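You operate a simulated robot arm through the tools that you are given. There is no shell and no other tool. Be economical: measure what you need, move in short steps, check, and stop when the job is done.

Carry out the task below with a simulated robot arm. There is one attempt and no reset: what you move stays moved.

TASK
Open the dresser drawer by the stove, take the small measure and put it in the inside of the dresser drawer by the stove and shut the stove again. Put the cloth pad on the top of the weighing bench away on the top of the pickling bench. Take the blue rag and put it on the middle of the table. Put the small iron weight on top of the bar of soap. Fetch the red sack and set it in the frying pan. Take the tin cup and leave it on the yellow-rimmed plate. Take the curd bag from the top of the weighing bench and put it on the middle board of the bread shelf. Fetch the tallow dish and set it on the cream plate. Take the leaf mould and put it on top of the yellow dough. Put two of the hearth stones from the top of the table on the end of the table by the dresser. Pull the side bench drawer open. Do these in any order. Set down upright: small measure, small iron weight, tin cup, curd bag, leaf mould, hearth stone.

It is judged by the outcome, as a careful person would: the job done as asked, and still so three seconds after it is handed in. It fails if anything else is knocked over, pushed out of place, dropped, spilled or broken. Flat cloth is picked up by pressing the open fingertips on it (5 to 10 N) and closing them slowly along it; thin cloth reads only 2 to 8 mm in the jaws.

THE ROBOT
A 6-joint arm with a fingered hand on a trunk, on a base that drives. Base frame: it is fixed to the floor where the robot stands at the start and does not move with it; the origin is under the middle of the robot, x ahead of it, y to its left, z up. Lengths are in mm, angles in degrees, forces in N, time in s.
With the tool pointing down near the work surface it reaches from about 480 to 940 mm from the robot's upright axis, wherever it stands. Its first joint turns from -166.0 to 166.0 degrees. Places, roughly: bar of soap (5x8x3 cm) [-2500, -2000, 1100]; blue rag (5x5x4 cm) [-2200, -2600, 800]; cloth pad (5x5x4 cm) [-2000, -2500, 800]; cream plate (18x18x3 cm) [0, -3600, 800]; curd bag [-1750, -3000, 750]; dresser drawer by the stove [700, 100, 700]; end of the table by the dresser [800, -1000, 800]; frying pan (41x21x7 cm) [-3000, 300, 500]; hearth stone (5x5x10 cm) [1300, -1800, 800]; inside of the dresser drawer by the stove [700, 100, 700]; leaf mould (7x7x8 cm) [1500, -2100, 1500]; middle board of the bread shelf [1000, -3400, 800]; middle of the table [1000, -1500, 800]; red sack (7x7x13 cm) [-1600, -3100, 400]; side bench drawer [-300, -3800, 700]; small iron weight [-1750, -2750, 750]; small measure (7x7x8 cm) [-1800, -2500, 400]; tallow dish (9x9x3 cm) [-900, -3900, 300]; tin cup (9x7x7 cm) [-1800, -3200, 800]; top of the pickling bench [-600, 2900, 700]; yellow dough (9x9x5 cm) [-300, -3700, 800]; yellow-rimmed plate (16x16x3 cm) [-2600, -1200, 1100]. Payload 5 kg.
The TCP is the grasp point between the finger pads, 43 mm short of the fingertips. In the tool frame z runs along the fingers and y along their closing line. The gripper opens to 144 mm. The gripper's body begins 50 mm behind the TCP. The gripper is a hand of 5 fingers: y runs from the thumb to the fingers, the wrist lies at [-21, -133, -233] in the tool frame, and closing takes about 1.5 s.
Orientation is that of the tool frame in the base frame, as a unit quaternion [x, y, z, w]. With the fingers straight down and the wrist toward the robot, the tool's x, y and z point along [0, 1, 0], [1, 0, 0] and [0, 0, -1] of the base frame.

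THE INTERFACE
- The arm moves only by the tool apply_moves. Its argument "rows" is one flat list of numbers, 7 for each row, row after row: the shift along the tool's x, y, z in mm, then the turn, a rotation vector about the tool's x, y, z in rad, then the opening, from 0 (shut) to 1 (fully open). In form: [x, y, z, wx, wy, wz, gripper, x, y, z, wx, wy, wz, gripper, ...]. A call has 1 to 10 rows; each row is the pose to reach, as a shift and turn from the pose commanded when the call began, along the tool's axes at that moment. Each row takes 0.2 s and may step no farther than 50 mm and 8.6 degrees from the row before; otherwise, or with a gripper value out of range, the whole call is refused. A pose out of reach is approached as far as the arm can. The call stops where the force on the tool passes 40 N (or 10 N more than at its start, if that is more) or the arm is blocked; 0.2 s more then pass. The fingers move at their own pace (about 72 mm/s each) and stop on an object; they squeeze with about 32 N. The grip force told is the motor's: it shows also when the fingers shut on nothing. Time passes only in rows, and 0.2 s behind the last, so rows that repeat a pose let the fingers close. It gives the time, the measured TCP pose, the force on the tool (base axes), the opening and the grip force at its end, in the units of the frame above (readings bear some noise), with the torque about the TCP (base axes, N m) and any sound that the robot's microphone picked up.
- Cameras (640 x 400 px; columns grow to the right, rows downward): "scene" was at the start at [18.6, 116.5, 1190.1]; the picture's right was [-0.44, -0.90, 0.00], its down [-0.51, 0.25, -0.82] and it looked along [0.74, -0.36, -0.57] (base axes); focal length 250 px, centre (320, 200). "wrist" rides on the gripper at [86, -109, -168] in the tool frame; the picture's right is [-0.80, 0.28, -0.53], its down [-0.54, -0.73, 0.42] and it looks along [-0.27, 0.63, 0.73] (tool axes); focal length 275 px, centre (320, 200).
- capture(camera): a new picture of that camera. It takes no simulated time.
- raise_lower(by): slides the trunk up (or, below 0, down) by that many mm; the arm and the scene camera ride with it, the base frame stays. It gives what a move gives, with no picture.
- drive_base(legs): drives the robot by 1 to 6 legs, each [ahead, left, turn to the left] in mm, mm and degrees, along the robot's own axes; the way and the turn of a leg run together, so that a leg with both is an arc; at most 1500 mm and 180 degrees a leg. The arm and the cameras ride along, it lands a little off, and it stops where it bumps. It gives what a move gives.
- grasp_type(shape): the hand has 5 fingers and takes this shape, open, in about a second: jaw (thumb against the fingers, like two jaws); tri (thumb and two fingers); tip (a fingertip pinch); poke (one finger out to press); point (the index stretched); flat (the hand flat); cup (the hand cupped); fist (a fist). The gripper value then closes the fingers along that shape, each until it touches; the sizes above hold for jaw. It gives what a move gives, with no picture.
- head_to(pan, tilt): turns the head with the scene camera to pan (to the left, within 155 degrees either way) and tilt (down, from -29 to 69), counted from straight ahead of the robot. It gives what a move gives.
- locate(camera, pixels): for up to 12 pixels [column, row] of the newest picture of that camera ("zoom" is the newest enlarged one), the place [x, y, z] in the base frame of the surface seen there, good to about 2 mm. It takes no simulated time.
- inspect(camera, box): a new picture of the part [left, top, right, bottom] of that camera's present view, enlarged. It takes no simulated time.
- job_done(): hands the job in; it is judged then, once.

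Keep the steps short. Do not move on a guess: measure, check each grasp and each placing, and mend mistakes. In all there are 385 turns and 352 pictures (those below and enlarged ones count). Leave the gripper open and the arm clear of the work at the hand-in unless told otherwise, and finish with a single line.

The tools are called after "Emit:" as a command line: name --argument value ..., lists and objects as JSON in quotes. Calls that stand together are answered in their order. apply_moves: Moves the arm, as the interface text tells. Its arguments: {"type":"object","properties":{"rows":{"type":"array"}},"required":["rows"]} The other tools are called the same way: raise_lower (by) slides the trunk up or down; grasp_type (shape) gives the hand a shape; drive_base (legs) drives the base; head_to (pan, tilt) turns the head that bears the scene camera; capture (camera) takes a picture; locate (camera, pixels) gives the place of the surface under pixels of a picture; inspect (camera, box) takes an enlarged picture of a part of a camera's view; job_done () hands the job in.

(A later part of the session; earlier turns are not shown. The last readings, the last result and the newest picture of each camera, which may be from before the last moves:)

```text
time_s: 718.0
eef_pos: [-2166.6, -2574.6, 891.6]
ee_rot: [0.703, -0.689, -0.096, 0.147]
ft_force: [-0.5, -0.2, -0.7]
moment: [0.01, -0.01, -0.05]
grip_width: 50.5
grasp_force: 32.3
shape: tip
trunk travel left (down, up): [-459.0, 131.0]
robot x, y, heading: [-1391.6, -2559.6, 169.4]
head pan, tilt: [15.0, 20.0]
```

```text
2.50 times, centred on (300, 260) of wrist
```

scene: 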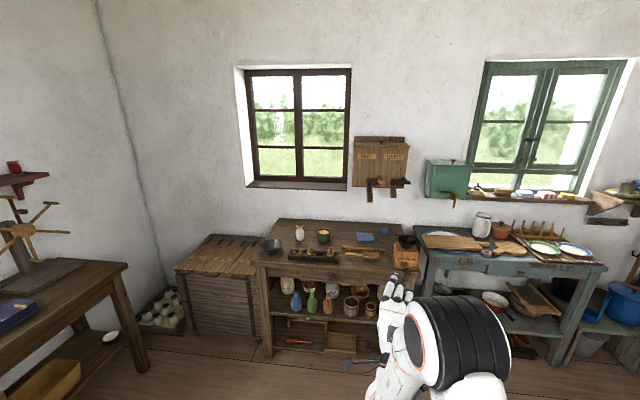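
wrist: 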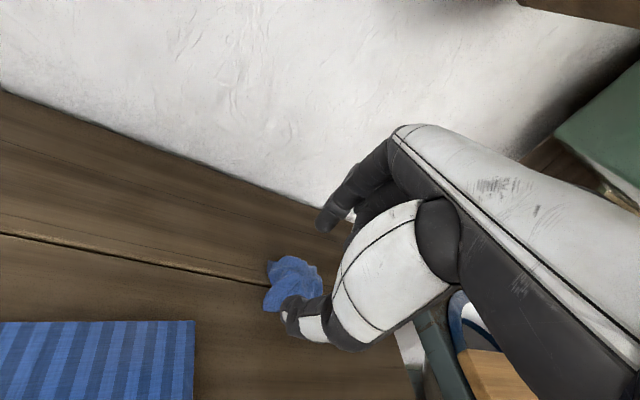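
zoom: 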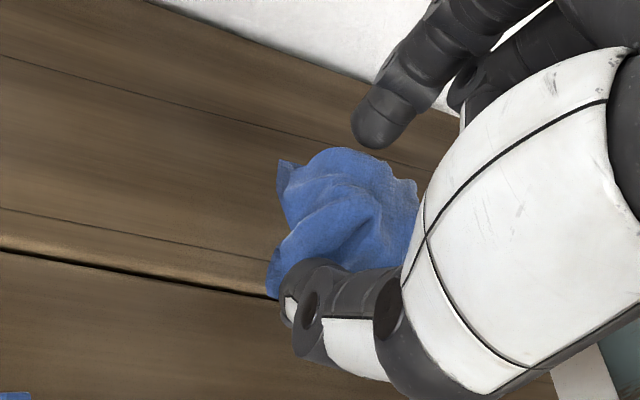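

Rag held. Back out 150 mm, raise, then back further.

Emit:
drive_base --legs '[[-150, -27, 0]]'

Emit:
raise_lower --by 130

Emit:
drive_base --legs '[[-500, 0, 0], [0, 0, -80]]'

Emit:
capture --camera "wrist"

```text
time_s: 719.4
eef_pos: [-2014.5, -2576.6, 893.7]
ee_rot: [0.703, -0.689, -0.097, 0.147]
ft_force: [0.3, -0.1, 0.5]
moment: [-0.02, -0.03, 0.02]
grip_width: 50.7
grasp_force: 32.3
shape: tip
trunk travel left (down, up): [-459.0, 131.0]
robot x, y, heading: [-1242.7, -2560.4, 169.7]
head pan, tilt: [15.0, 20.0]
```

```text
time_s: 721.0
eef_pos: [-2013.9, -2576.2, 1023.9]
ee_rot: [0.703, -0.689, -0.095, 0.148]
ft_force: [0.1, 0.7, 0.2]
moment: [0.0, 0.0, 0.01]
grip_width: 50.2
grasp_force: 31.9
shape: tip
trunk travel left (down, up): [-589.0, 1.0]
robot x, y, heading: [-1240.9, -2558.7, 169.8]
head pan, tilt: [15.0, 20.0]
```

```text
time_s: 727.4
eef_pos: [-914.5, -1890.6, 1023.0]
ee_rot: [-0.104, 0.979, 0.167, -0.052]
ft_force: [-0.8, 1.0, -0.7]
moment: [-0.02, 0.0, -0.01]
grip_width: 50.2
grasp_force: 32.0
shape: tip
trunk travel left (down, up): [-589.0, 1.0]
robot x, y, heading: [-752.0, -2646.6, 90.7]
head pan, tilt: [15.0, 20.0]
```

```text
48 pictures are left
```

wrist: 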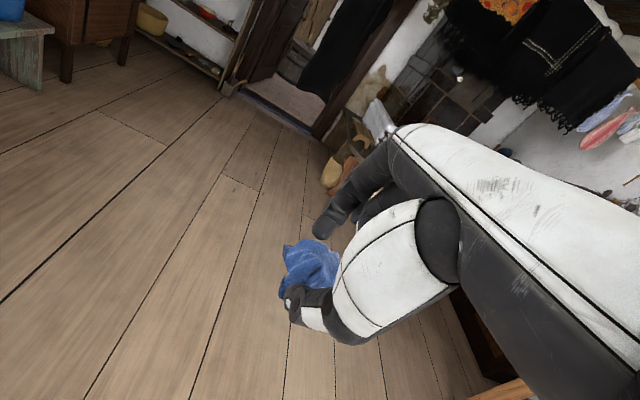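

Rag held. Drive to the table, facing its middle.

Emit:
drive_base --legs '[[940, -960, 0], [0, 0, -80.3]]'

Emit:
capture --camera "wrist"

```text
time_s: 737.5
eef_pos: [884.8, -1392.3, 1024.0]
ee_rot: [0.55, 0.817, 0.161, 0.068]
ft_force: [-0.6, 0.3, -0.6]
moment: [0.02, 0.01, 0.02]
grip_width: 49.8
grasp_force: 31.6
shape: tip
trunk travel left (down, up): [-589.0, 1.0]
robot x, y, heading: [168.8, -1688.6, 10.6]
head pan, tilt: [15.0, 20.0]
```

```text
47 pictures are left
```

wrist: 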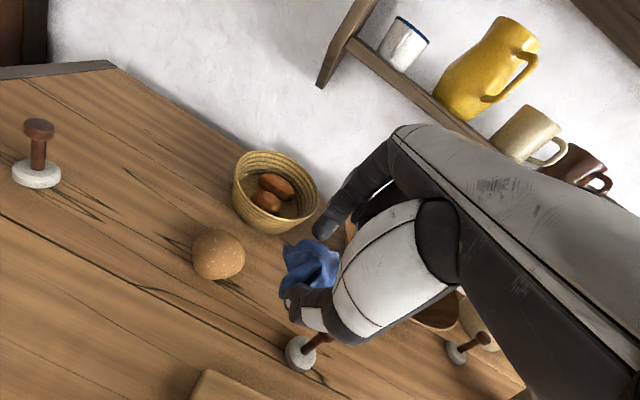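

Spot below is free (between bread, stone and board). Lower by trunk and release.

Emit:
raise_lower --by -203

Emit:
apply_moves --rows '[0, -1, 4, 0, 0, 0, 0, 0, -2, 7, 0, 0, 0, 0, 0, -2, 7, 0, 0, 0, 0.42, 0, -2, 7, 0, 0, 0, 0.5, 0, -2, 7, 0, 0, 0, 0.6, 0, -2, 7, 0, 0, 0, 0.65]'

Emit:
raise_lower --by 200

Emit:
capture --camera "wrist"

```text
time_s: 739.6
eef_pos: [889.5, -1390.8, 833.3]
ee_rot: [0.55, 0.814, 0.17, 0.073]
ft_force: [0.2, -0.9, 10.3]
moment: [0.05, 0.07, -0.03]
grip_width: 51.3
grasp_force: 32.2
shape: tip
trunk travel left (down, up): [-387.0, 203.0]
robot x, y, heading: [171.4, -1683.8, 10.6]
head pan, tilt: [15.0, 20.0]
stopped: the force on the tool passed its limit at 43 N (the readings are from after the stop); the commanded pose is now the measured one
```

```text
time_s: 740.2
eef_pos: [893.8, -1389.2, 832.4]
ee_rot: [0.55, 0.812, 0.178, 0.074]
ft_force: [-0.3, -1.1, 14.2]
moment: [0.04, 0.17, 0.03]
grip_width: 51.7
grasp_force: 32.0
shape: tip
trunk travel left (down, up): [-387.0, 203.0]
robot x, y, heading: [168.5, -1684.0, 10.8]
head pan, tilt: [15.0, 20.0]
stopped in row 2: the force on the tool passed its limit at 42 N (the readings are from after the stop); the commanded pose is now the measured one
```

```text
time_s: 742.3
eef_pos: [891.4, -1390.8, 1027.9]
ee_rot: [0.551, 0.813, 0.172, 0.072]
ft_force: [-0.2, 0.0, -0.6]
moment: [-0.01, 0.03, 0.01]
grip_width: 49.8
grasp_force: 31.6
shape: tip
trunk travel left (down, up): [-587.0, 3.0]
robot x, y, heading: [169.4, -1687.7, 10.9]
head pan, tilt: [15.0, 20.0]
```

```text
46 pictures are left
```

wrist: 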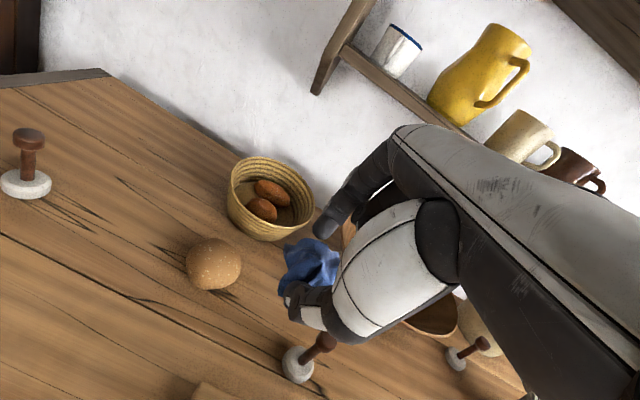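

Contact came early: part of the cutting board is below. Locate the board's corner and choose a spot on bare table.

Emit:
locate --camera "wrist" --pixels '[[203, 385], [230, 395], [185, 398], [240, 320], [260, 300], [215, 265], [300, 365], [270, 330]]'

```text
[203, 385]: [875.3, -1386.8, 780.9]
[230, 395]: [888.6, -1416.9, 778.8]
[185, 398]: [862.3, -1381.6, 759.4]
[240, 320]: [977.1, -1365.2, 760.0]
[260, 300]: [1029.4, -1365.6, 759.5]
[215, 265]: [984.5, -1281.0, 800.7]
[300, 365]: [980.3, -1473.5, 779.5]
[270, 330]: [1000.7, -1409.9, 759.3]
```

Bare spot at ≈(1000,-1365). Drive 101 forward and lower again.

Emit:
drive_base --legs '[[101, 0, 0]]'

Emit:
raise_lower --by -210

```text
time_s: 743.5
eef_pos: [992.3, -1372.6, 1027.7]
ee_rot: [0.551, 0.813, 0.173, 0.072]
ft_force: [0.7, -0.4, -1.1]
moment: [0.05, 0.04, 0.03]
grip_width: 49.5
grasp_force: 31.5
shape: tip
trunk travel left (down, up): [-587.0, 3.0]
robot x, y, heading: [268.5, -1667.9, 10.8]
head pan, tilt: [15.0, 20.0]
```

```text
time_s: 745.7
eef_pos: [991.3, -1372.6, 818.4]
ee_rot: [0.551, 0.813, 0.173, 0.072]
ft_force: [0.6, -0.5, 0.8]
moment: [0.0, -0.01, 0.02]
grip_width: 49.6
grasp_force: 32.0
shape: tip
trunk travel left (down, up): [-377.0, 213.0]
robot x, y, heading: [266.5, -1663.6, 10.9]
head pan, tilt: [15.0, 20.0]
```

At z 818, a few mm above the table. Release and rise.

Emit:
apply_moves --rows '[0, -1, 3, 0, 0, 0, 0, 0, -1, 4, 0, 0, 0, 0.4, 0, -1, 4, 0, 0, 0, 0.5, 0, -1, 4, 0, 0, 0, 0.6, 0, -1, 4, 0, 0, 0, 0.65, 0, -1, 4, 0, 0, 0, 0.65]'

Emit:
raise_lower --by 200

Emit:
capture --camera "wrist"

```text
time_s: 747.1
eef_pos: [992.0, -1372.9, 817.1]
ee_rot: [0.551, 0.813, 0.175, 0.074]
ft_force: [3.4, 0.7, 18.9]
moment: [0.02, 0.32, -0.03]
grip_width: 83.3
grasp_force: 0.2
shape: tip
trunk travel left (down, up): [-377.0, 213.0]
robot x, y, heading: [265.7, -1666.9, 10.6]
head pan, tilt: [15.0, 20.0]
```

```text
time_s: 749.3
eef_pos: [992.3, -1371.0, 1014.3]
ee_rot: [0.552, 0.813, 0.172, 0.072]
ft_force: [0.8, 0.6, -0.3]
moment: [0.0, 0.0, -0.01]
grip_width: 93.1
grasp_force: 0.0
shape: tip
trunk travel left (down, up): [-577.0, 13.0]
robot x, y, heading: [266.1, -1663.3, 10.9]
head pan, tilt: [15.0, 20.0]
```

```text
45 pictures are left
```

wrist: 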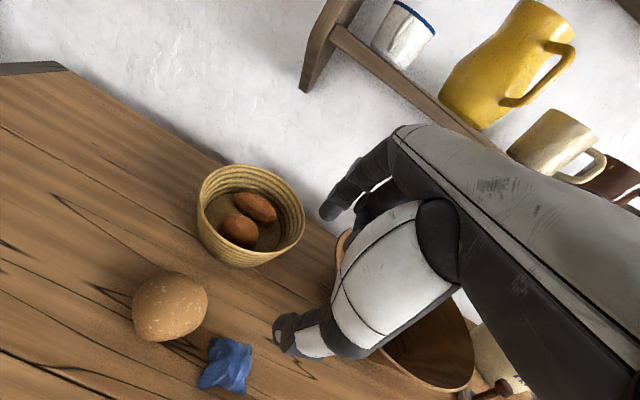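

Rag lies on bare table in the middle. Next the curd bag: drive back to the weighing bench.

Emit:
drive_base --legs '[[-300, 0, 0], [0, 0, 178.7], [610, 438, 0], [610, 438, 0]]'

Emit:
capture --camera "wrist"

```text
time_s: 766.1
eef_pos: [-1736.7, -3170.8, 1014.1]
ee_rot: [0.824, -0.535, -0.068, 0.174]
ft_force: [1.2, 0.1, -0.6]
moment: [0.0, -0.01, -0.05]
grip_width: 93.0
grasp_force: 0.2
shape: tip
trunk travel left (down, up): [-577.0, 13.0]
robot x, y, heading: [-1023.9, -2850.8, -166.9]
head pan, tilt: [15.0, 20.0]
```

```text
44 pictures are left
```

wrist: 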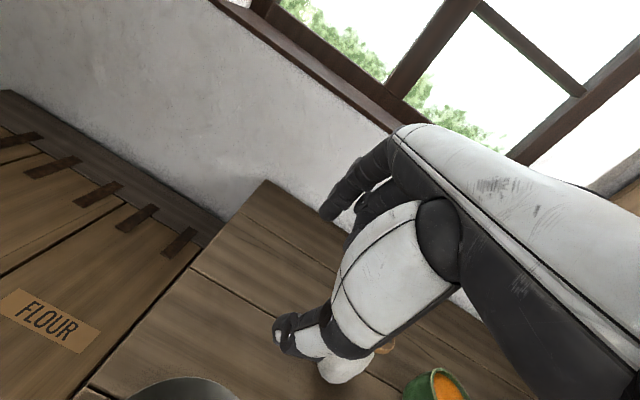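

Bag axis ≈(-1838,-3063). Shift the base so the TCP is over it, then lower by trunk.

Emit:
drive_base --legs '[[65, -132, 0]]'

Emit:
capture --camera "wrist"

```text
time_s: 767.5
eef_pos: [-1830.9, -3053.2, 1014.1]
ee_rot: [0.823, -0.536, -0.069, 0.174]
ft_force: [0.0, 0.6, 0.0]
moment: [-0.03, -0.01, 0.03]
grip_width: 93.3
grasp_force: 0.0
shape: tip
trunk travel left (down, up): [-577.0, 13.0]
robot x, y, heading: [-1115.4, -2733.1, -167.2]
head pan, tilt: [15.0, 20.0]
```

```text
43 pictures are left
```

wrist: 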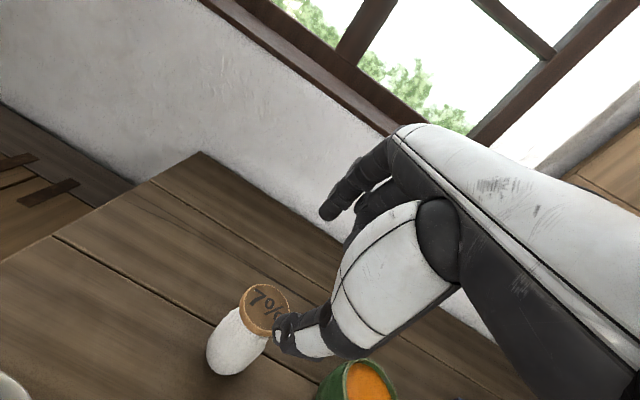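

Fine-centre by 6 mm and lower.

Emit:
apply_moves --rows '[2, -5, 0, 0, 0, 0, 0.7, 2, -5, 0, 0, 0, 0, 0.75]'

Emit:
raise_lower --by -144

Emit:
inspect --camera "wrist" --box '[200, 180, 420, 360]'

```text
time_s: 768.0
eef_pos: [-1824.5, -3053.4, 1012.6]
ee_rot: [0.824, -0.535, -0.068, 0.174]
ft_force: [0.4, -0.7, 0.8]
moment: [-0.02, 0.02, -0.04]
grip_width: 107.8
grasp_force: 0.1
shape: tip
trunk travel left (down, up): [-577.0, 13.0]
robot x, y, heading: [-1119.7, -2735.4, -167.3]
head pan, tilt: [15.0, 20.0]
```

```text
time_s: 769.5
eef_pos: [-1832.9, -3058.1, 896.6]
ee_rot: [0.819, -0.535, -0.075, 0.192]
ft_force: [1.5, 0.5, 20.0]
moment: [0.32, 0.01, -0.04]
grip_width: 107.8
grasp_force: 0.2
shape: tip
trunk travel left (down, up): [-442.0, 148.0]
robot x, y, heading: [-1119.5, -2733.6, -166.9]
head pan, tilt: [15.0, 20.0]
stopped: the force on the tool passed its limit at 46 N (the readings are from after the stop); the commanded pose is now the measured one
```

```text
2.22 times, centred on (310, 270) of wrist
```

zoom: 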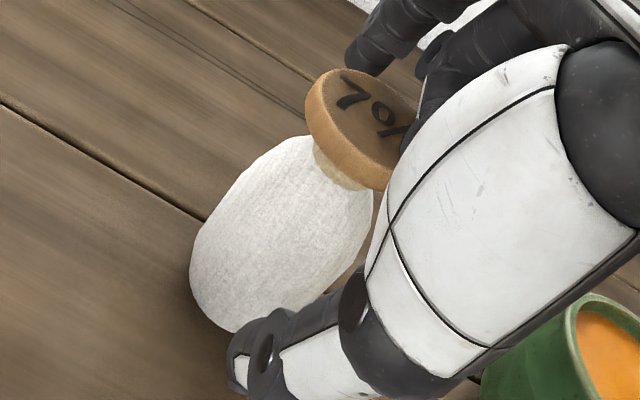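

The cap touches the curled fingers. Rise, switch to jaw (no curled fingers), lower again.

Emit:
raise_lower --by 110

Emit:
grasp_type --shape "jaw"

Emit:
apply_moves --rows '[0, 0, 0, 0, 0, 0, 0.8, 0, 0, 0, 0, 0, 0, 0.8]'

Emit:
raise_lower --by -132

Emit:
inspect --camera "wrist" --box '[200, 180, 420, 360]'

```text
time_s: 770.9
eef_pos: [-1831.0, -3057.0, 1000.0]
ee_rot: [0.821, -0.535, -0.073, 0.186]
ft_force: [0.0, 1.4, -0.4]
moment: [-0.01, 0.01, 0.0]
grip_width: 107.7
grasp_force: 0.0
shape: tip
trunk travel left (down, up): [-552.0, 38.0]
robot x, y, heading: [-1121.1, -2731.4, -167.5]
head pan, tilt: [15.0, 20.0]
```

```text
time_s: 771.8
eef_pos: [-1832.0, -3056.9, 1000.8]
ee_rot: [0.82, -0.535, -0.075, 0.187]
ft_force: [0.5, -1.0, -0.1]
moment: [-0.03, 0.04, -0.04]
grip_width: 143.8
grasp_force: 0.0
shape: jaw
trunk travel left (down, up): [-552.0, 38.0]
robot x, y, heading: [-1117.0, -2734.9, -167.2]
head pan, tilt: [15.0, 20.0]
```

```text
time_s: 772.4
eef_pos: [-1831.0, -3056.3, 1000.4]
ee_rot: [0.821, -0.535, -0.074, 0.186]
ft_force: [0.4, -0.4, 0.0]
moment: [0.03, 0.02, -0.01]
grip_width: 115.6
grasp_force: 0.1
shape: jaw
trunk travel left (down, up): [-552.0, 38.0]
robot x, y, heading: [-1118.9, -2734.2, -167.2]
head pan, tilt: [15.0, 20.0]
```

```text
time_s: 774.0
eef_pos: [-1830.4, -3056.6, 869.5]
ee_rot: [0.821, -0.535, -0.074, 0.185]
ft_force: [0.3, -0.2, -0.9]
moment: [-0.04, -0.01, 0.02]
grip_width: 115.4
grasp_force: 0.0
shape: jaw
trunk travel left (down, up): [-420.0, 170.0]
robot x, y, heading: [-1122.2, -2734.4, -166.8]
head pan, tilt: [15.0, 20.0]
```

```text
2.22 times, centred on (310, 270) of wrist
```

zoom: 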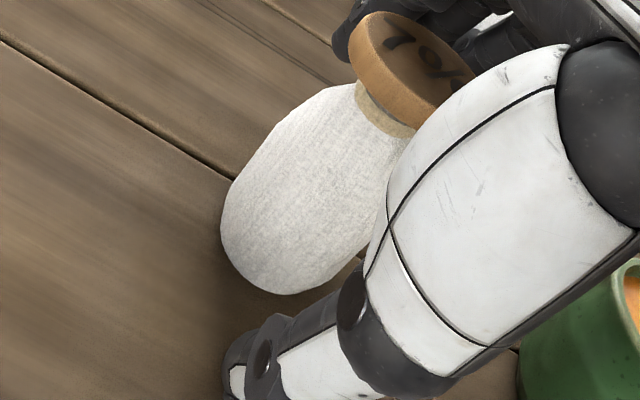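

At the right depth now. Close on the bag, then lift by trunk and check.

Emit:
apply_moves --rows '[0, 0, 0, 0, 0, 0, 0.6, 0, 0, 0, 0, 0, 0, 0.4, 0, 0, 0, 0, 0, 0, 0.25, 0, 0, 0, 0, 0, 0, 0.15, 0, 0, 0, 0, 0, 0, 0.15, 0, 0, 0, 0, 0, 0, 0.15]'

Emit:
raise_lower --by 40

Emit:
inspect --camera "wrist" --box '[200, 180, 420, 360]'

```text
time_s: 775.4
eef_pos: [-1831.2, -3056.3, 868.9]
ee_rot: [0.821, -0.535, -0.074, 0.186]
ft_force: [2.2, 0.4, 0.5]
moment: [0.08, -0.22, -0.02]
grip_width: 55.1
grasp_force: 32.0
shape: jaw
trunk travel left (down, up): [-420.0, 170.0]
robot x, y, heading: [-1120.6, -2732.8, -167.1]
head pan, tilt: [15.0, 20.0]
```

```text
time_s: 776.2
eef_pos: [-1831.8, -3056.2, 908.2]
ee_rot: [0.821, -0.536, -0.074, 0.185]
ft_force: [0.4, -0.1, -2.4]
moment: [0.07, -0.03, -0.01]
grip_width: 51.9
grasp_force: 31.9
shape: jaw
trunk travel left (down, up): [-460.0, 130.0]
robot x, y, heading: [-1119.5, -2735.2, -167.1]
head pan, tilt: [15.0, 20.0]
```

```text
2.22 times, centred on (310, 270) of wrist
```

zoom: 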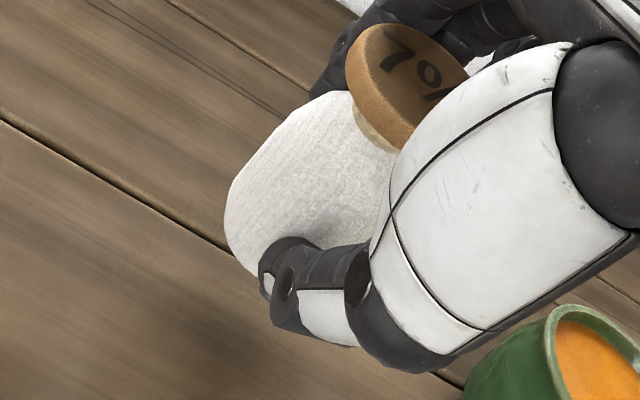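

Bag held upright. Raise, turn and drive toward the bread shelf, stopping well in front to look.

Emit:
raise_lower --by 128

Emit:
drive_base --legs '[[-250, 0, 0], [0, 0, 84], [-130, 860, 0], [-130, 860, 0]]'

Emit:
head_to --pan 0 --tilt 30

Emit:
capture --camera "scene"

```text
time_s: 777.8
eef_pos: [-1831.7, -3056.6, 1036.9]
ee_rot: [0.821, -0.535, -0.074, 0.185]
ft_force: [0.5, 0.3, -3.0]
moment: [0.04, 0.0, -0.01]
grip_width: 52.1
grasp_force: 32.1
shape: jaw
trunk travel left (down, up): [-588.0, 2.0]
robot x, y, heading: [-1115.3, -2733.4, -167.1]
head pan, tilt: [15.0, 20.0]
```

```text
time_s: 790.1
eef_pos: [740.0, -3057.2, 1034.4]
ee_rot: [0.968, 0.153, 0.07, 0.186]
ft_force: [-1.1, -0.2, -2.3]
moment: [0.02, -0.05, 0.01]
grip_width: 51.6
grasp_force: 32.0
shape: jaw
trunk travel left (down, up): [-588.0, 2.0]
robot x, y, heading: [492.9, -2316.6, -82.7]
head pan, tilt: [15.0, 20.0]
stopped in leg 4: the robot was blocked; the commanded pose is now the measured one
```

```text
time_s: 790.9
eef_pos: [740.6, -3057.6, 1035.3]
ee_rot: [0.968, 0.155, 0.071, 0.186]
ft_force: [0.4, -0.3, -3.6]
moment: [0.05, 0.11, 0.05]
grip_width: 51.5
grasp_force: 32.6
shape: jaw
trunk travel left (down, up): [-588.0, 2.0]
robot x, y, heading: [488.8, -2319.4, -83.1]
head pan, tilt: [0.0, 30.0]
```

```text
39 pictures are left
```

scene: 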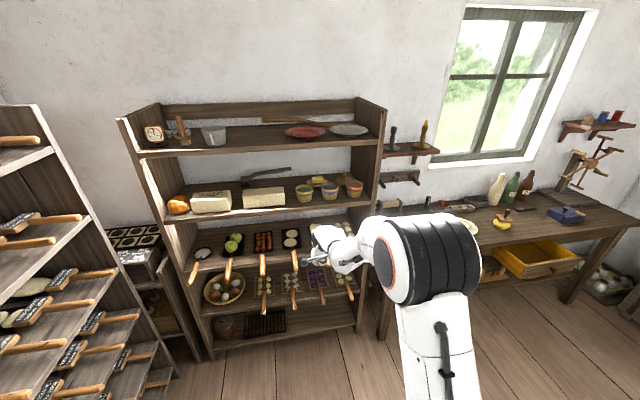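

Zoom on the middle (third) board to find free room.

Emit:
inspect --camera "scene" --box '[160, 200, 380, 310]'

Emit:
locate --camera "zoom" --pixels '[[120, 130], [165, 120], [255, 110], [340, 105], [425, 95], [125, 175], [260, 160], [420, 130], [520, 100], [60, 120], [330, 70], [420, 75]]'

```text
2.91 times, centred on (270, 255) of scene
```

zoom: 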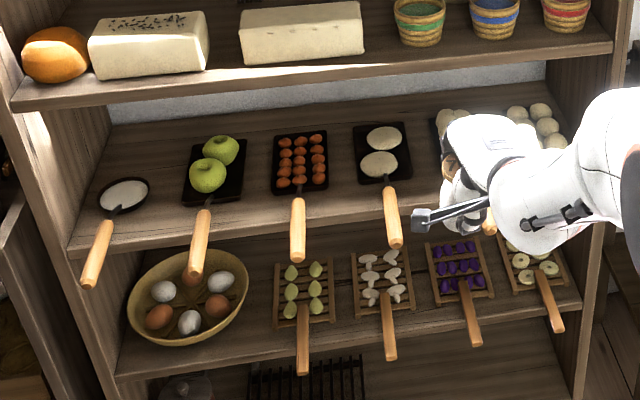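

```text
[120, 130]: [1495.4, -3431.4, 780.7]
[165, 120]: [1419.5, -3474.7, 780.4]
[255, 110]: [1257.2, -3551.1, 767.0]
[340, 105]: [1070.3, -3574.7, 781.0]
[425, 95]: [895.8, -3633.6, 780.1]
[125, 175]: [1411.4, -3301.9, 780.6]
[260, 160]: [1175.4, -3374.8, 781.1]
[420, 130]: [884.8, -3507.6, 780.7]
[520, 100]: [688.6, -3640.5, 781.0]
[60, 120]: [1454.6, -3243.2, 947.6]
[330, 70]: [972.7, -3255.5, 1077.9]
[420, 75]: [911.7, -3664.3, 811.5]
```

Emit:
locate --camera "zoom" --pixels '[[150, 215], [150, 235], [250, 205], [250, 222], [345, 195], [345, 212], [298, 230], [205, 225], [392, 210], [345, 165], [250, 180], [440, 190]]'

```text
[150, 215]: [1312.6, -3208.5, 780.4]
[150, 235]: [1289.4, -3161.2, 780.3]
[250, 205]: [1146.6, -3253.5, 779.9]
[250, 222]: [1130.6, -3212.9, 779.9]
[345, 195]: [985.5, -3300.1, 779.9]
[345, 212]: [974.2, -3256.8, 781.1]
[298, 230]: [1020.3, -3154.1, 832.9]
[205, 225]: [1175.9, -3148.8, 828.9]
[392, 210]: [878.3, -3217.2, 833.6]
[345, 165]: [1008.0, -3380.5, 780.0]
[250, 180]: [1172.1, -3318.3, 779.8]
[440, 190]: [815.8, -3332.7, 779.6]
```

Free spot between the third and fourth handles: ≈(1004,-3296) on the board (z 780). Lower to TCP 937, then go forward/left/forward.

Emit:
raise_lower --by -98

Emit:
drive_base --legs '[[90, 0, 0], [0, 229, 0], [70, 0, 0]]'

Emit:
capture --camera "wrist"

```text
time_s: 792.2
eef_pos: [740.9, -3057.9, 937.9]
ee_rot: [0.968, 0.154, 0.07, 0.186]
ft_force: [-1.1, 0.4, -1.9]
moment: [0.03, 0.0, -0.01]
grip_width: 51.8
grasp_force: 31.9
shape: jaw
trunk travel left (down, up): [-490.0, 100.0]
robot x, y, heading: [490.2, -2317.3, -82.8]
head pan, tilt: [0.0, 30.0]
```

```text
time_s: 794.1
eef_pos: [860.4, -3136.8, 936.3]
ee_rot: [0.963, 0.182, 0.075, 0.184]
ft_force: [0.5, -0.4, -2.5]
moment: [0.06, -0.01, 0.03]
grip_width: 51.7
grasp_force: 32.3
shape: jaw
trunk travel left (down, up): [-490.0, 100.0]
robot x, y, heading: [571.5, -2412.0, -79.6]
head pan, tilt: [0.0, 30.0]
stopped in leg 2: the robot was blocked; the commanded pose is now the measured one
```

```text
37 pictures are left
```

wrist: 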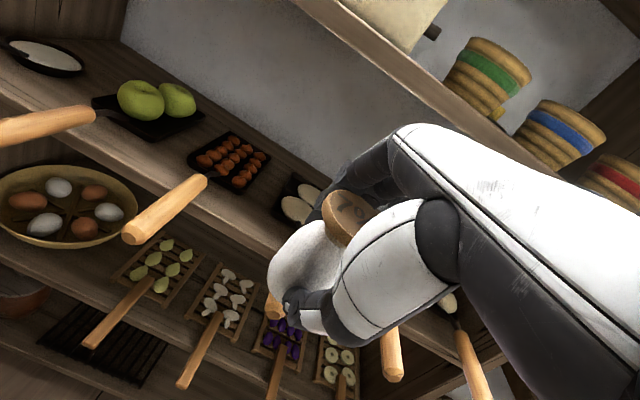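

Table corner again; go forward 90 first, then left 110, then forward 83.

Emit:
drive_base --legs '[[92, 0, 0], [0, 110, 0]]'

Emit:
capture --camera "wrist"

```text
time_s: 796.0
eef_pos: [984.7, -3206.6, 937.7]
ee_rot: [0.963, 0.18, 0.075, 0.185]
ft_force: [0.6, -0.3, -2.5]
moment: [0.05, 0.02, 0.0]
grip_width: 51.5
grasp_force: 32.5
shape: jaw
trunk travel left (down, up): [-490.0, 100.0]
robot x, y, heading: [693.1, -2482.5, -80.2]
head pan, tilt: [0.0, 30.0]
```

```text
36 pictures are left
```

wrist: 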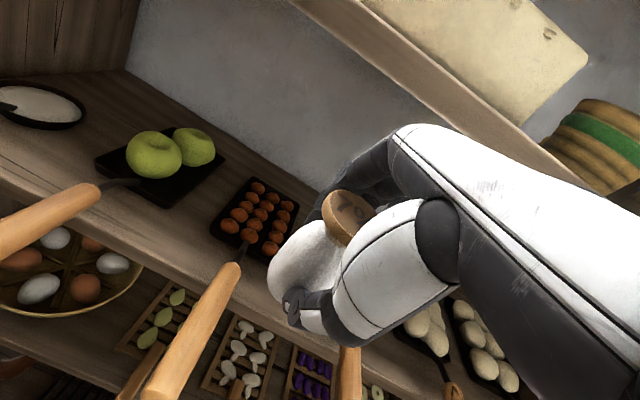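

Bag is centred between the two handles. Forward 83 and lower.

Emit:
drive_base --legs '[[83, 0, 0]]'

Emit:
raise_lower --by -70

Emit:
capture --camera "wrist"

```text
time_s: 797.1
eef_pos: [998.3, -3288.0, 937.1]
ee_rot: [0.964, 0.18, 0.074, 0.183]
ft_force: [0.0, -0.5, -2.5]
moment: [0.03, 0.0, 0.0]
grip_width: 51.5
grasp_force: 31.7
shape: jaw
trunk travel left (down, up): [-490.0, 100.0]
robot x, y, heading: [714.4, -2565.9, -80.0]
head pan, tilt: [0.0, 30.0]
```

```text
time_s: 798.1
eef_pos: [998.8, -3289.6, 866.4]
ee_rot: [0.963, 0.18, 0.075, 0.184]
ft_force: [-0.2, 0.5, -4.0]
moment: [0.04, 0.04, 0.01]
grip_width: 51.6
grasp_force: 31.5
shape: jaw
trunk travel left (down, up): [-420.0, 170.0]
robot x, y, heading: [705.9, -2563.7, -79.8]
head pan, tilt: [0.0, 30.0]
```

```text
35 pictures are left
```

wrist: 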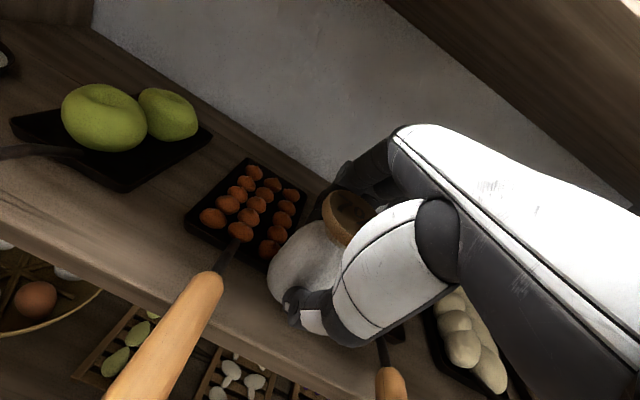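

Clear. Lower the rest gently.

Emit:
raise_lower --by -12

Emit:
apply_moves --rows '[0, -1, 2, 0, 0, 0, 0.15, 0, -2, 4, 0, 0, 0, 0.15, 0, -2, 5, 0, 0, 0, 0.15, 0, -2, 5, 0, 0, 0, 0.15]'

```text
time_s: 798.8
eef_pos: [995.4, -3288.5, 861.9]
ee_rot: [0.963, 0.179, 0.076, 0.188]
ft_force: [-11.1, 6.5, 26.8]
moment: [-0.09, 0.07, -0.15]
grip_width: 53.7
grasp_force: 32.2
shape: jaw
trunk travel left (down, up): [-408.0, 182.0]
robot x, y, heading: [708.5, -2563.7, -80.0]
head pan, tilt: [0.0, 30.0]
```

```text
time_s: 799.8
eef_pos: [996.5, -3286.5, 853.2]
ee_rot: [0.963, 0.18, 0.077, 0.187]
ft_force: [-18.4, 6.9, 33.7]
moment: [-0.31, 0.12, -0.27]
grip_width: 54.3
grasp_force: 31.4
shape: jaw
trunk travel left (down, up): [-408.0, 182.0]
robot x, y, heading: [702.9, -2563.0, -80.1]
head pan, tilt: [0.0, 30.0]
```

It's resting on the left tray's edge. Lift 15 mm, shift 14 mm right and lower again.

Emit:
apply_moves --rows '[0, 3, -8, 0, 0, 0, 0.15, 0, 6, -16, 0, 0, 0, 0.15, -7, 6, -16, 0, 0, 0, 0.15, -15, 4, -16, 0, 0, 0, 0.15, -15, 2, -8, 0, 0, 0, 0.15, -15, 0, -2, 0, 0, 0, 0.15, -15, -1, 2, 0, 0, 0, 0.15]'

Emit:
inspect --camera "wrist" --box '[160, 150, 440, 360]'

```text
time_s: 801.4
eef_pos: [982.6, -3293.3, 851.0]
ee_rot: [0.963, 0.179, 0.076, 0.188]
ft_force: [-8.2, 6.8, 23.0]
moment: [0.27, 0.04, -0.03]
grip_width: 53.8
grasp_force: 31.9
shape: jaw
trunk travel left (down, up): [-408.0, 182.0]
robot x, y, heading: [708.6, -2562.6, -80.1]
head pan, tilt: [0.0, 30.0]
```

```text
1.90 times, centred on (300, 255) of wrist
```

zoom: 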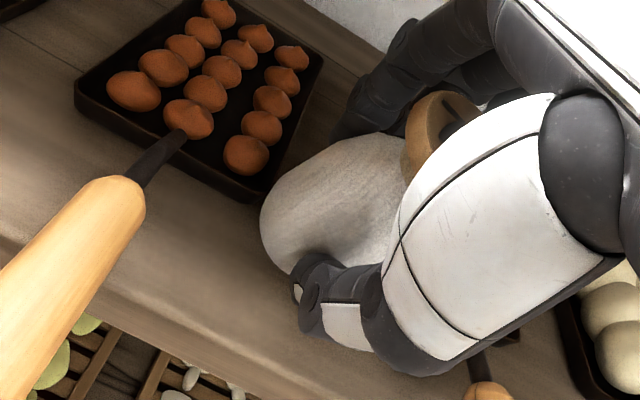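

Bag is on the board (z 851 ≙ 782). Ease up 2 mm and open.

Emit:
apply_moves --rows '[0, 1, -2, 0, 0, 0, 0.2, 0, 1, -2, 0, 0, 0, 0.4, 0, 1, -2, 0, 0, 0, 0.5, 0, 1, -2, 0, 0, 0, 0.55, 0, 1, -2, 0, 0, 0, 0.6]'

Emit:
inspect --camera "wrist" --box '[160, 150, 440, 360]'

```text
time_s: 802.5
eef_pos: [983.9, -3292.4, 847.5]
ee_rot: [0.963, 0.18, 0.074, 0.184]
ft_force: [0.0, 0.0, 0.2]
moment: [0.03, -0.01, 0.01]
grip_width: 85.8
grasp_force: 0.1
shape: jaw
trunk travel left (down, up): [-408.0, 182.0]
robot x, y, heading: [709.3, -2562.7, -80.1]
head pan, tilt: [0.0, 30.0]
```

```text
1.90 times, centred on (300, 255) of wrist
```

zoom: 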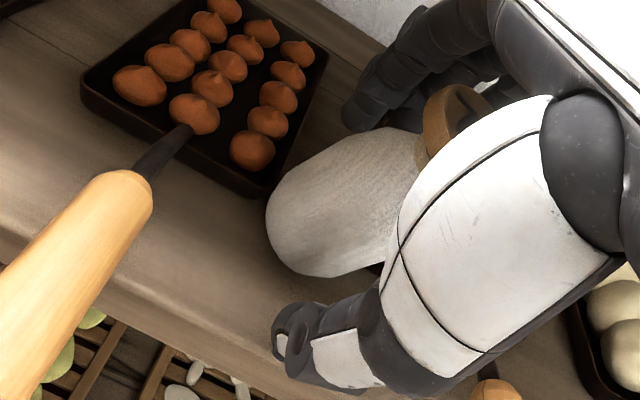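

Standing free. Raise 75 mm by trunk, then back out.

Emit:
apply_moves --rows '[0, 0, 0, 0, 0, 0, 0.75, 0, 0, 0, 0, 0, 0, 0.75]'

Emit:
raise_lower --by 75

Emit:
drive_base --legs '[[-250, 0, 0]]'

Emit:
capture --camera "wrist"

```text
time_s: 803.1
eef_pos: [985.4, -3292.6, 848.4]
ee_rot: [0.963, 0.18, 0.075, 0.184]
ft_force: [0.1, 0.0, 0.5]
moment: [-0.03, -0.02, 0.0]
grip_width: 107.6
grasp_force: 0.0
shape: jaw
trunk travel left (down, up): [-408.0, 182.0]
robot x, y, heading: [706.4, -2561.4, -80.1]
head pan, tilt: [0.0, 30.0]
```

```text
time_s: 804.3
eef_pos: [983.6, -3292.8, 922.6]
ee_rot: [0.964, 0.18, 0.074, 0.183]
ft_force: [0.9, -0.1, -0.1]
moment: [0.0, 0.0, 0.02]
grip_width: 107.6
grasp_force: 0.1
shape: jaw
trunk travel left (down, up): [-483.0, 107.0]
robot x, y, heading: [705.6, -2566.1, -79.9]
head pan, tilt: [0.0, 30.0]
```

```text
time_s: 805.5
eef_pos: [960.2, -3209.1, 924.6]
ee_rot: [0.964, 0.175, 0.072, 0.185]
ft_force: [-0.2, 0.6, 0.4]
moment: [-0.02, 0.02, -0.04]
grip_width: 107.9
grasp_force: 0.0
shape: jaw
trunk travel left (down, up): [-483.0, 107.0]
robot x, y, heading: [688.7, -2479.2, -80.6]
head pan, tilt: [0.0, 30.0]
stopped in leg 1: the robot was blocked; the commanded pose is now the measured one
```

```text
32 pictures are left
```

wrist: 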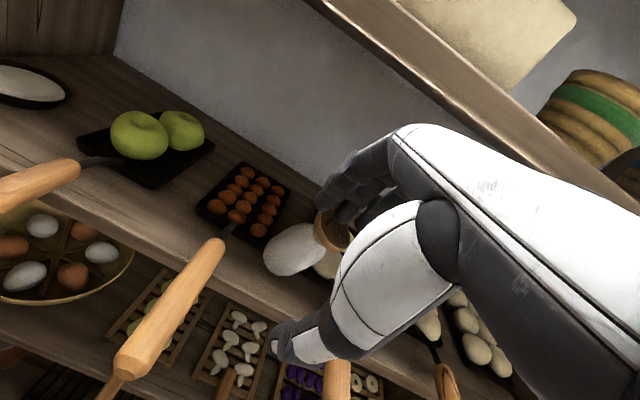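

Emit:
drive_base --legs '[[0, -170, 0], [-350, 0, 0]]'

Emit:
head_to --pan 20 --tilt 30

Emit:
inspect --camera "scene" --box '[160, 160, 480, 360]'

```text
time_s: 808.9
eef_pos: [679.8, -2935.8, 924.0]
ee_rot: [0.968, 0.155, 0.07, 0.186]
ft_force: [0.0, 0.1, 0.1]
moment: [-0.02, -0.02, 0.01]
grip_width: 107.9
grasp_force: 0.0
shape: jaw
trunk travel left (down, up): [-483.0, 107.0]
robot x, y, heading: [438.0, -2195.3, -83.0]
head pan, tilt: [0.0, 30.0]
```

```text
time_s: 809.7
eef_pos: [679.8, -2934.8, 924.5]
ee_rot: [0.968, 0.156, 0.07, 0.187]
ft_force: [-1.0, -0.4, -0.5]
moment: [0.0, 0.0, -0.03]
grip_width: 107.9
grasp_force: 0.0
shape: jaw
trunk travel left (down, up): [-483.0, 107.0]
robot x, y, heading: [442.3, -2196.5, -83.2]
head pan, tilt: [20.0, 30.0]
```

```text
2.00 times, centred on (320, 260) of scene
```

zoom: 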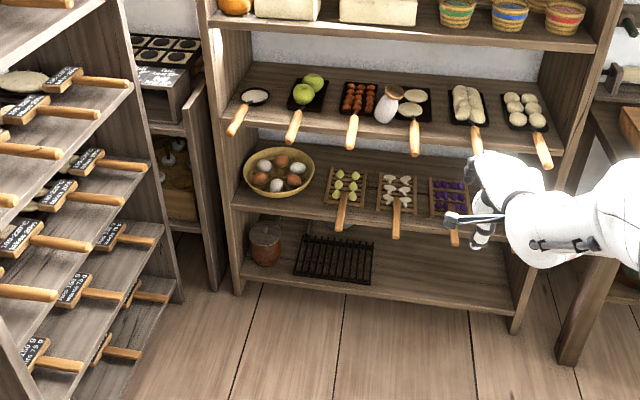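

Emit:
inspect --camera "scene" --box '[320, 190, 390, 235]'

Emit:
locate --camera "zoom" --pixels '[[330, 120], [300, 200], [290, 250], [345, 100], [270, 230], [330, 230]]'

```text
8.89 times, centred on (355, 212) of scene
```

zoom: 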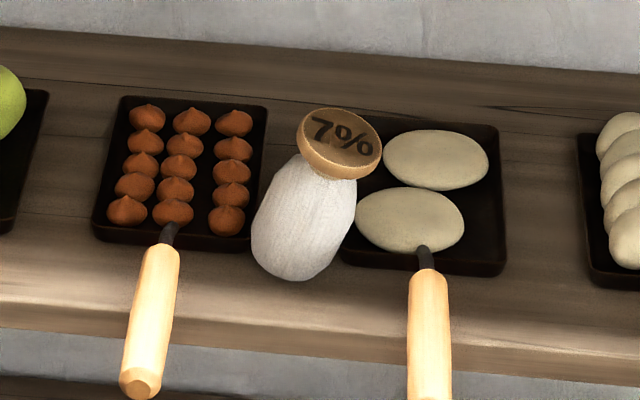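

```text
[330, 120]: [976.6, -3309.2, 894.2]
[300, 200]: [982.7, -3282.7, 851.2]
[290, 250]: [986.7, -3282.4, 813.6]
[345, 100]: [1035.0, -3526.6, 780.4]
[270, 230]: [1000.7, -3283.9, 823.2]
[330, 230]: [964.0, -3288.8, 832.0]
```

The bag leans slightly against the neighbouring trays. I'll regrip it and set it ~15 mm further to the front, clear of the trays.

Emit:
drive_base --legs '[[300, 0, 0], [0, 217, 0], [85, 0, 0]]'

Emit:
capture --camera "wrist"

```text
time_s: 812.9
eef_pos: [922.0, -3198.7, 923.8]
ee_rot: [0.964, 0.177, 0.074, 0.185]
ft_force: [1.0, -0.5, -1.2]
moment: [0.02, 0.01, -0.03]
grip_width: 107.9
grasp_force: 0.0
shape: jaw
trunk travel left (down, up): [-483.0, 107.0]
robot x, y, heading: [651.2, -2465.1, -80.5]
head pan, tilt: [20.0, 30.0]
stopped in leg 2: the robot was blocked; the commanded pose is now the measured one
```

```text
29 pictures are left
```

wrist: 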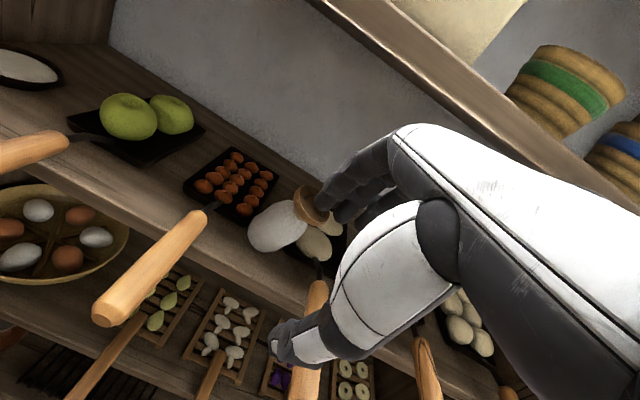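

Emit:
drive_base --legs '[[102, 0, 0], [0, 47, 0]]'

Emit:
raise_lower --by -72

Emit:
inspect --camera "wrist" --box '[160, 150, 440, 360]'

```text
time_s: 814.6
eef_pos: [986.7, -3291.1, 924.4]
ee_rot: [0.964, 0.178, 0.074, 0.184]
ft_force: [-0.3, 0.4, -0.2]
moment: [-0.03, 0.02, -0.02]
grip_width: 107.8
grasp_force: 0.1
shape: jaw
trunk travel left (down, up): [-483.0, 107.0]
robot x, y, heading: [715.6, -2557.7, -80.4]
head pan, tilt: [20.0, 30.0]
```

```text
time_s: 815.7
eef_pos: [985.7, -3289.8, 851.5]
ee_rot: [0.964, 0.179, 0.074, 0.184]
ft_force: [0.5, -0.2, -0.5]
moment: [0.03, 0.0, 0.0]
grip_width: 108.0
grasp_force: 0.0
shape: jaw
trunk travel left (down, up): [-411.0, 179.0]
robot x, y, heading: [714.3, -2558.7, -80.2]
head pan, tilt: [20.0, 30.0]
```

```text
1.90 times, centred on (300, 255) of wrist
```

zoom: 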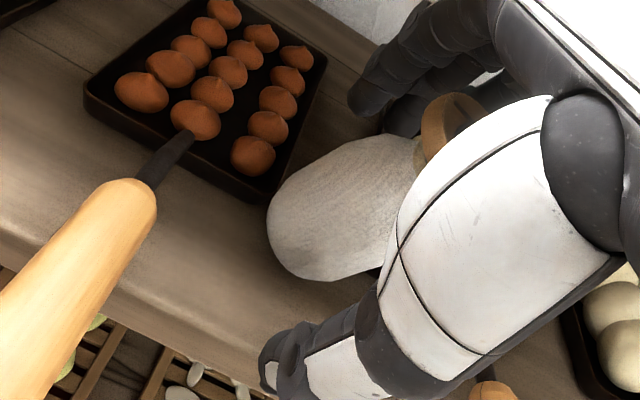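

Emit:
apply_moves --rows '[0, 0, 0, 0, 0, 0, 0.5, 0, 0, 0, 0, 0, 0, 0.3, 0, 0, 0, 0, 0, 0, 0.15, 0, 0, 0, 0, 0, 0, 0.15, 0, 0, 0, 0, 0, 0, 0.15, 0, 5, -12, 0, 0, 0, 0.15, 2, -6, -16, 0, -0.05, -0.02, 0.15, 4, -18, -11, 0, -0.1, -0.04, 0.15, 4, -18, -11, 0, -0.1, -0.04, 0.15]'

Emit:
head_to --pan 20 --tilt 35

Emit:
inspect --camera "scene" --box '[280, 160, 440, 270]'

```text
time_s: 817.7
eef_pos: [981.3, -3278.4, 865.4]
ee_rot: [0.963, 0.184, 0.05, 0.189]
ft_force: [0.3, -0.6, -2.0]
moment: [0.04, -0.03, 0.03]
grip_width: 49.9
grasp_force: 32.2
shape: jaw
out of reach, approached as far as the arm can: row 8, 9
trunk travel left (down, up): [-411.0, 179.0]
robot x, y, heading: [716.7, -2559.4, -80.3]
head pan, tilt: [20.0, 30.0]
```

```text
time_s: 818.4
eef_pos: [982.2, -3279.3, 864.5]
ee_rot: [0.963, 0.184, 0.05, 0.188]
ft_force: [0.5, 0.3, -2.9]
moment: [0.02, -0.01, -0.03]
grip_width: 50.1
grasp_force: 32.1
shape: jaw
trunk travel left (down, up): [-411.0, 179.0]
robot x, y, heading: [712.2, -2558.7, -80.5]
head pan, tilt: [20.0, 35.0]
```

```text
3.64 times, centred on (360, 215) of scene
```

zoom: 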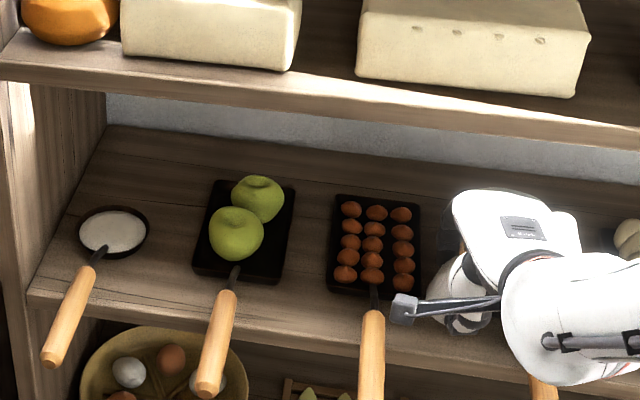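

Emit:
drive_base --legs '[[-14, 4, 0]]'

Emit:
raise_lower --by -12

Emit:
apply_moves --rows '[0, -1, 2, 0, 0, 0, 0.15, 0, -1, 3, 0, 0, 0, 0.15, 0, -1, 3, 0, 0, 0, 0.15]'

```text
time_s: 819.1
eef_pos: [982.7, -3265.5, 865.1]
ee_rot: [0.963, 0.184, 0.05, 0.188]
ft_force: [0.4, 1.1, -2.6]
moment: [0.04, 0.0, -0.01]
grip_width: 49.8
grasp_force: 31.9
shape: jaw
trunk travel left (down, up): [-411.0, 179.0]
robot x, y, heading: [716.1, -2546.9, -80.2]
head pan, tilt: [20.0, 35.0]
```

```text
time_s: 819.7
eef_pos: [983.7, -3264.4, 852.7]
ee_rot: [0.963, 0.184, 0.049, 0.189]
ft_force: [-0.1, -0.6, -2.2]
moment: [0.05, -0.02, 0.03]
grip_width: 49.8
grasp_force: 32.2
shape: jaw
trunk travel left (down, up): [-399.0, 191.0]
robot x, y, heading: [713.4, -2546.2, -80.3]
head pan, tilt: [20.0, 35.0]
```

```text
time_s: 820.5
eef_pos: [983.7, -3266.0, 851.1]
ee_rot: [0.963, 0.184, 0.049, 0.189]
ft_force: [0.3, 1.3, 3.1]
moment: [0.12, 0.01, 0.0]
grip_width: 50.1
grasp_force: 31.4
shape: jaw
trunk travel left (down, up): [-399.0, 191.0]
robot x, y, heading: [715.0, -2544.8, -80.3]
head pan, tilt: [20.0, 35.0]
```

Contact on the bare board. Release, rise and look.

Emit:
apply_moves --rows '[0, 0, -1, 0, 0, 0, 0.3, 0, 0, -1, 0, 0, 0, 0.45, 0, 0, -1, 0, 0, 0, 0.6, 0, 0, -1, 0, 0, 0, 0.7, 0, 0, -1, 0, 0, 0, 0.75]'

Emit:
raise_lower --by 75

Emit:
drive_base --legs '[[0, -230, 0], [-350, 0, 0]]'

Emit:
inspect --camera "scene" --box '[290, 150, 430, 250]'

```text
time_s: 821.7
eef_pos: [982.1, -3265.0, 851.5]
ee_rot: [0.963, 0.184, 0.05, 0.189]
ft_force: [1.6, -0.2, 0.1]
moment: [0.03, 0.03, -0.01]
grip_width: 107.7
grasp_force: 0.0
shape: jaw
trunk travel left (down, up): [-399.0, 191.0]
robot x, y, heading: [710.8, -2542.0, -80.4]
head pan, tilt: [20.0, 35.0]
```

```text
time_s: 822.9
eef_pos: [983.8, -3265.7, 925.4]
ee_rot: [0.963, 0.184, 0.05, 0.189]
ft_force: [0.9, 1.0, -1.0]
moment: [0.01, 0.02, 0.0]
grip_width: 107.5
grasp_force: 0.0
shape: jaw
trunk travel left (down, up): [-474.0, 116.0]
robot x, y, heading: [718.0, -2543.8, -80.3]
head pan, tilt: [20.0, 35.0]
```

```text
time_s: 826.5
eef_pos: [700.3, -2951.7, 926.0]
ee_rot: [0.963, 0.185, 0.05, 0.188]
ft_force: [0.3, 0.0, -1.0]
moment: [0.03, 0.01, 0.01]
grip_width: 107.7
grasp_force: 0.1
shape: jaw
trunk travel left (down, up): [-474.0, 116.0]
robot x, y, heading: [432.6, -2231.2, -80.3]
head pan, tilt: [20.0, 35.0]
```

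```text
4.00 times, centred on (360, 200) of scene
```

zoom: 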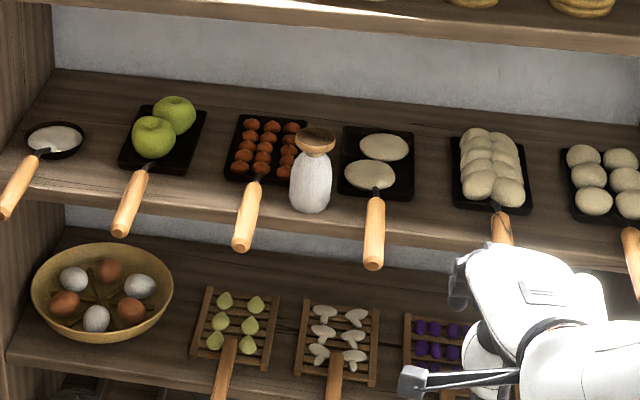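

Curd bag now stands upright on the middle board. Last: the small measure. Drive in front of the weighing bench's right part and lower the hand.

Emit:
drive_base --legs '[[0, 0, -89.8], [1340, -240, 0]]'

Emit:
raise_lower --by -400

Emit:
head_to --pan 0 --tilt 30

Emit:
capture --camera "scene"

```text
time_s: 828.9
eef_pos: [157.3, -2948.8, 926.6]
ee_rot: [0.966, -0.168, -0.02, 0.194]
ft_force: [-1.1, 0.1, 0.7]
moment: [0.01, 0.03, 0.01]
grip_width: 107.8
grasp_force: 0.0
shape: jaw
trunk travel left (down, up): [-474.0, 116.0]
robot x, y, heading: [428.2, -2234.4, -121.7]
head pan, tilt: [20.0, 35.0]
stopped in leg 1: the robot was blocked; the commanded pose is now the measured one
```

```text
time_s: 832.7
eef_pos: [157.1, -2950.4, 526.3]
ee_rot: [0.967, -0.167, -0.02, 0.194]
ft_force: [-0.6, 0.9, 0.3]
moment: [-0.02, -0.01, -0.02]
grip_width: 107.8
grasp_force: 0.0
shape: jaw
trunk travel left (down, up): [-74.0, 516.0]
robot x, y, heading: [432.2, -2235.3, -121.9]
head pan, tilt: [20.0, 35.0]
```

```text
time_s: 833.5
eef_pos: [157.8, -2949.4, 526.2]
ee_rot: [0.966, -0.168, -0.021, 0.194]
ft_force: [0.3, -0.5, -0.7]
moment: [0.01, 0.0, 0.03]
grip_width: 107.8
grasp_force: 0.1
shape: jaw
trunk travel left (down, up): [-74.0, 516.0]
robot x, y, heading: [434.2, -2228.2, -121.7]
head pan, tilt: [0.0, 30.0]
```

```text
25 pictures are left
```

scene: 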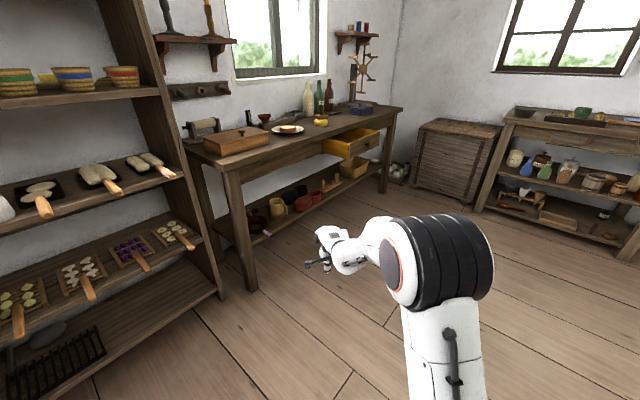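

The rear touched the table corner. Move forward first, then turn and drive.

Emit:
drive_base --legs '[[250, 0, 0], [0, 0, -48.4], [1150, -440, 0]]'

Emit:
head_to --pan 15 --tilt 40

Emit:
capture --camera "scene"

```text
time_s: 843.4
eef_pos: [-1631.0, -2457.4, 525.4]
ee_rot: [0.808, -0.556, -0.099, 0.168]
ft_force: [-0.1, -1.0, -0.9]
moment: [-0.05, -0.02, 0.0]
grip_width: 107.7
grasp_force: 0.0
shape: jaw
trunk travel left (down, up): [-74.0, 516.0]
robot x, y, heading: [-908.5, -2196.6, -170.7]
head pan, tilt: [0.0, 30.0]
```

```text
time_s: 844.2
eef_pos: [-1631.6, -2457.6, 524.7]
ee_rot: [0.808, -0.556, -0.099, 0.168]
ft_force: [1.1, -0.6, -0.6]
moment: [0.03, -0.02, 0.01]
grip_width: 107.8
grasp_force: 0.0
shape: jaw
trunk travel left (down, up): [-74.0, 516.0]
robot x, y, heading: [-911.5, -2197.4, -171.0]
head pan, tilt: [15.0, 40.0]
```

```text
24 pictures are left
```

scene: 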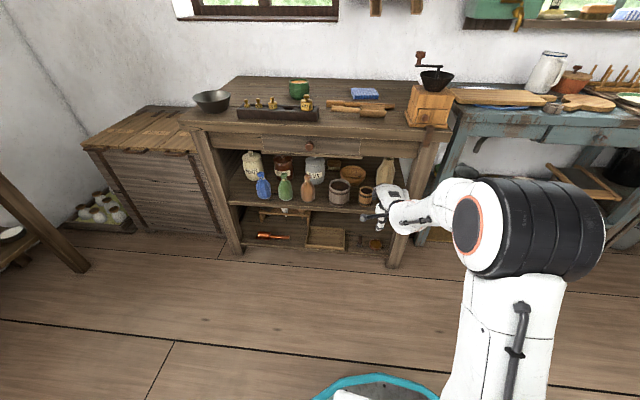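

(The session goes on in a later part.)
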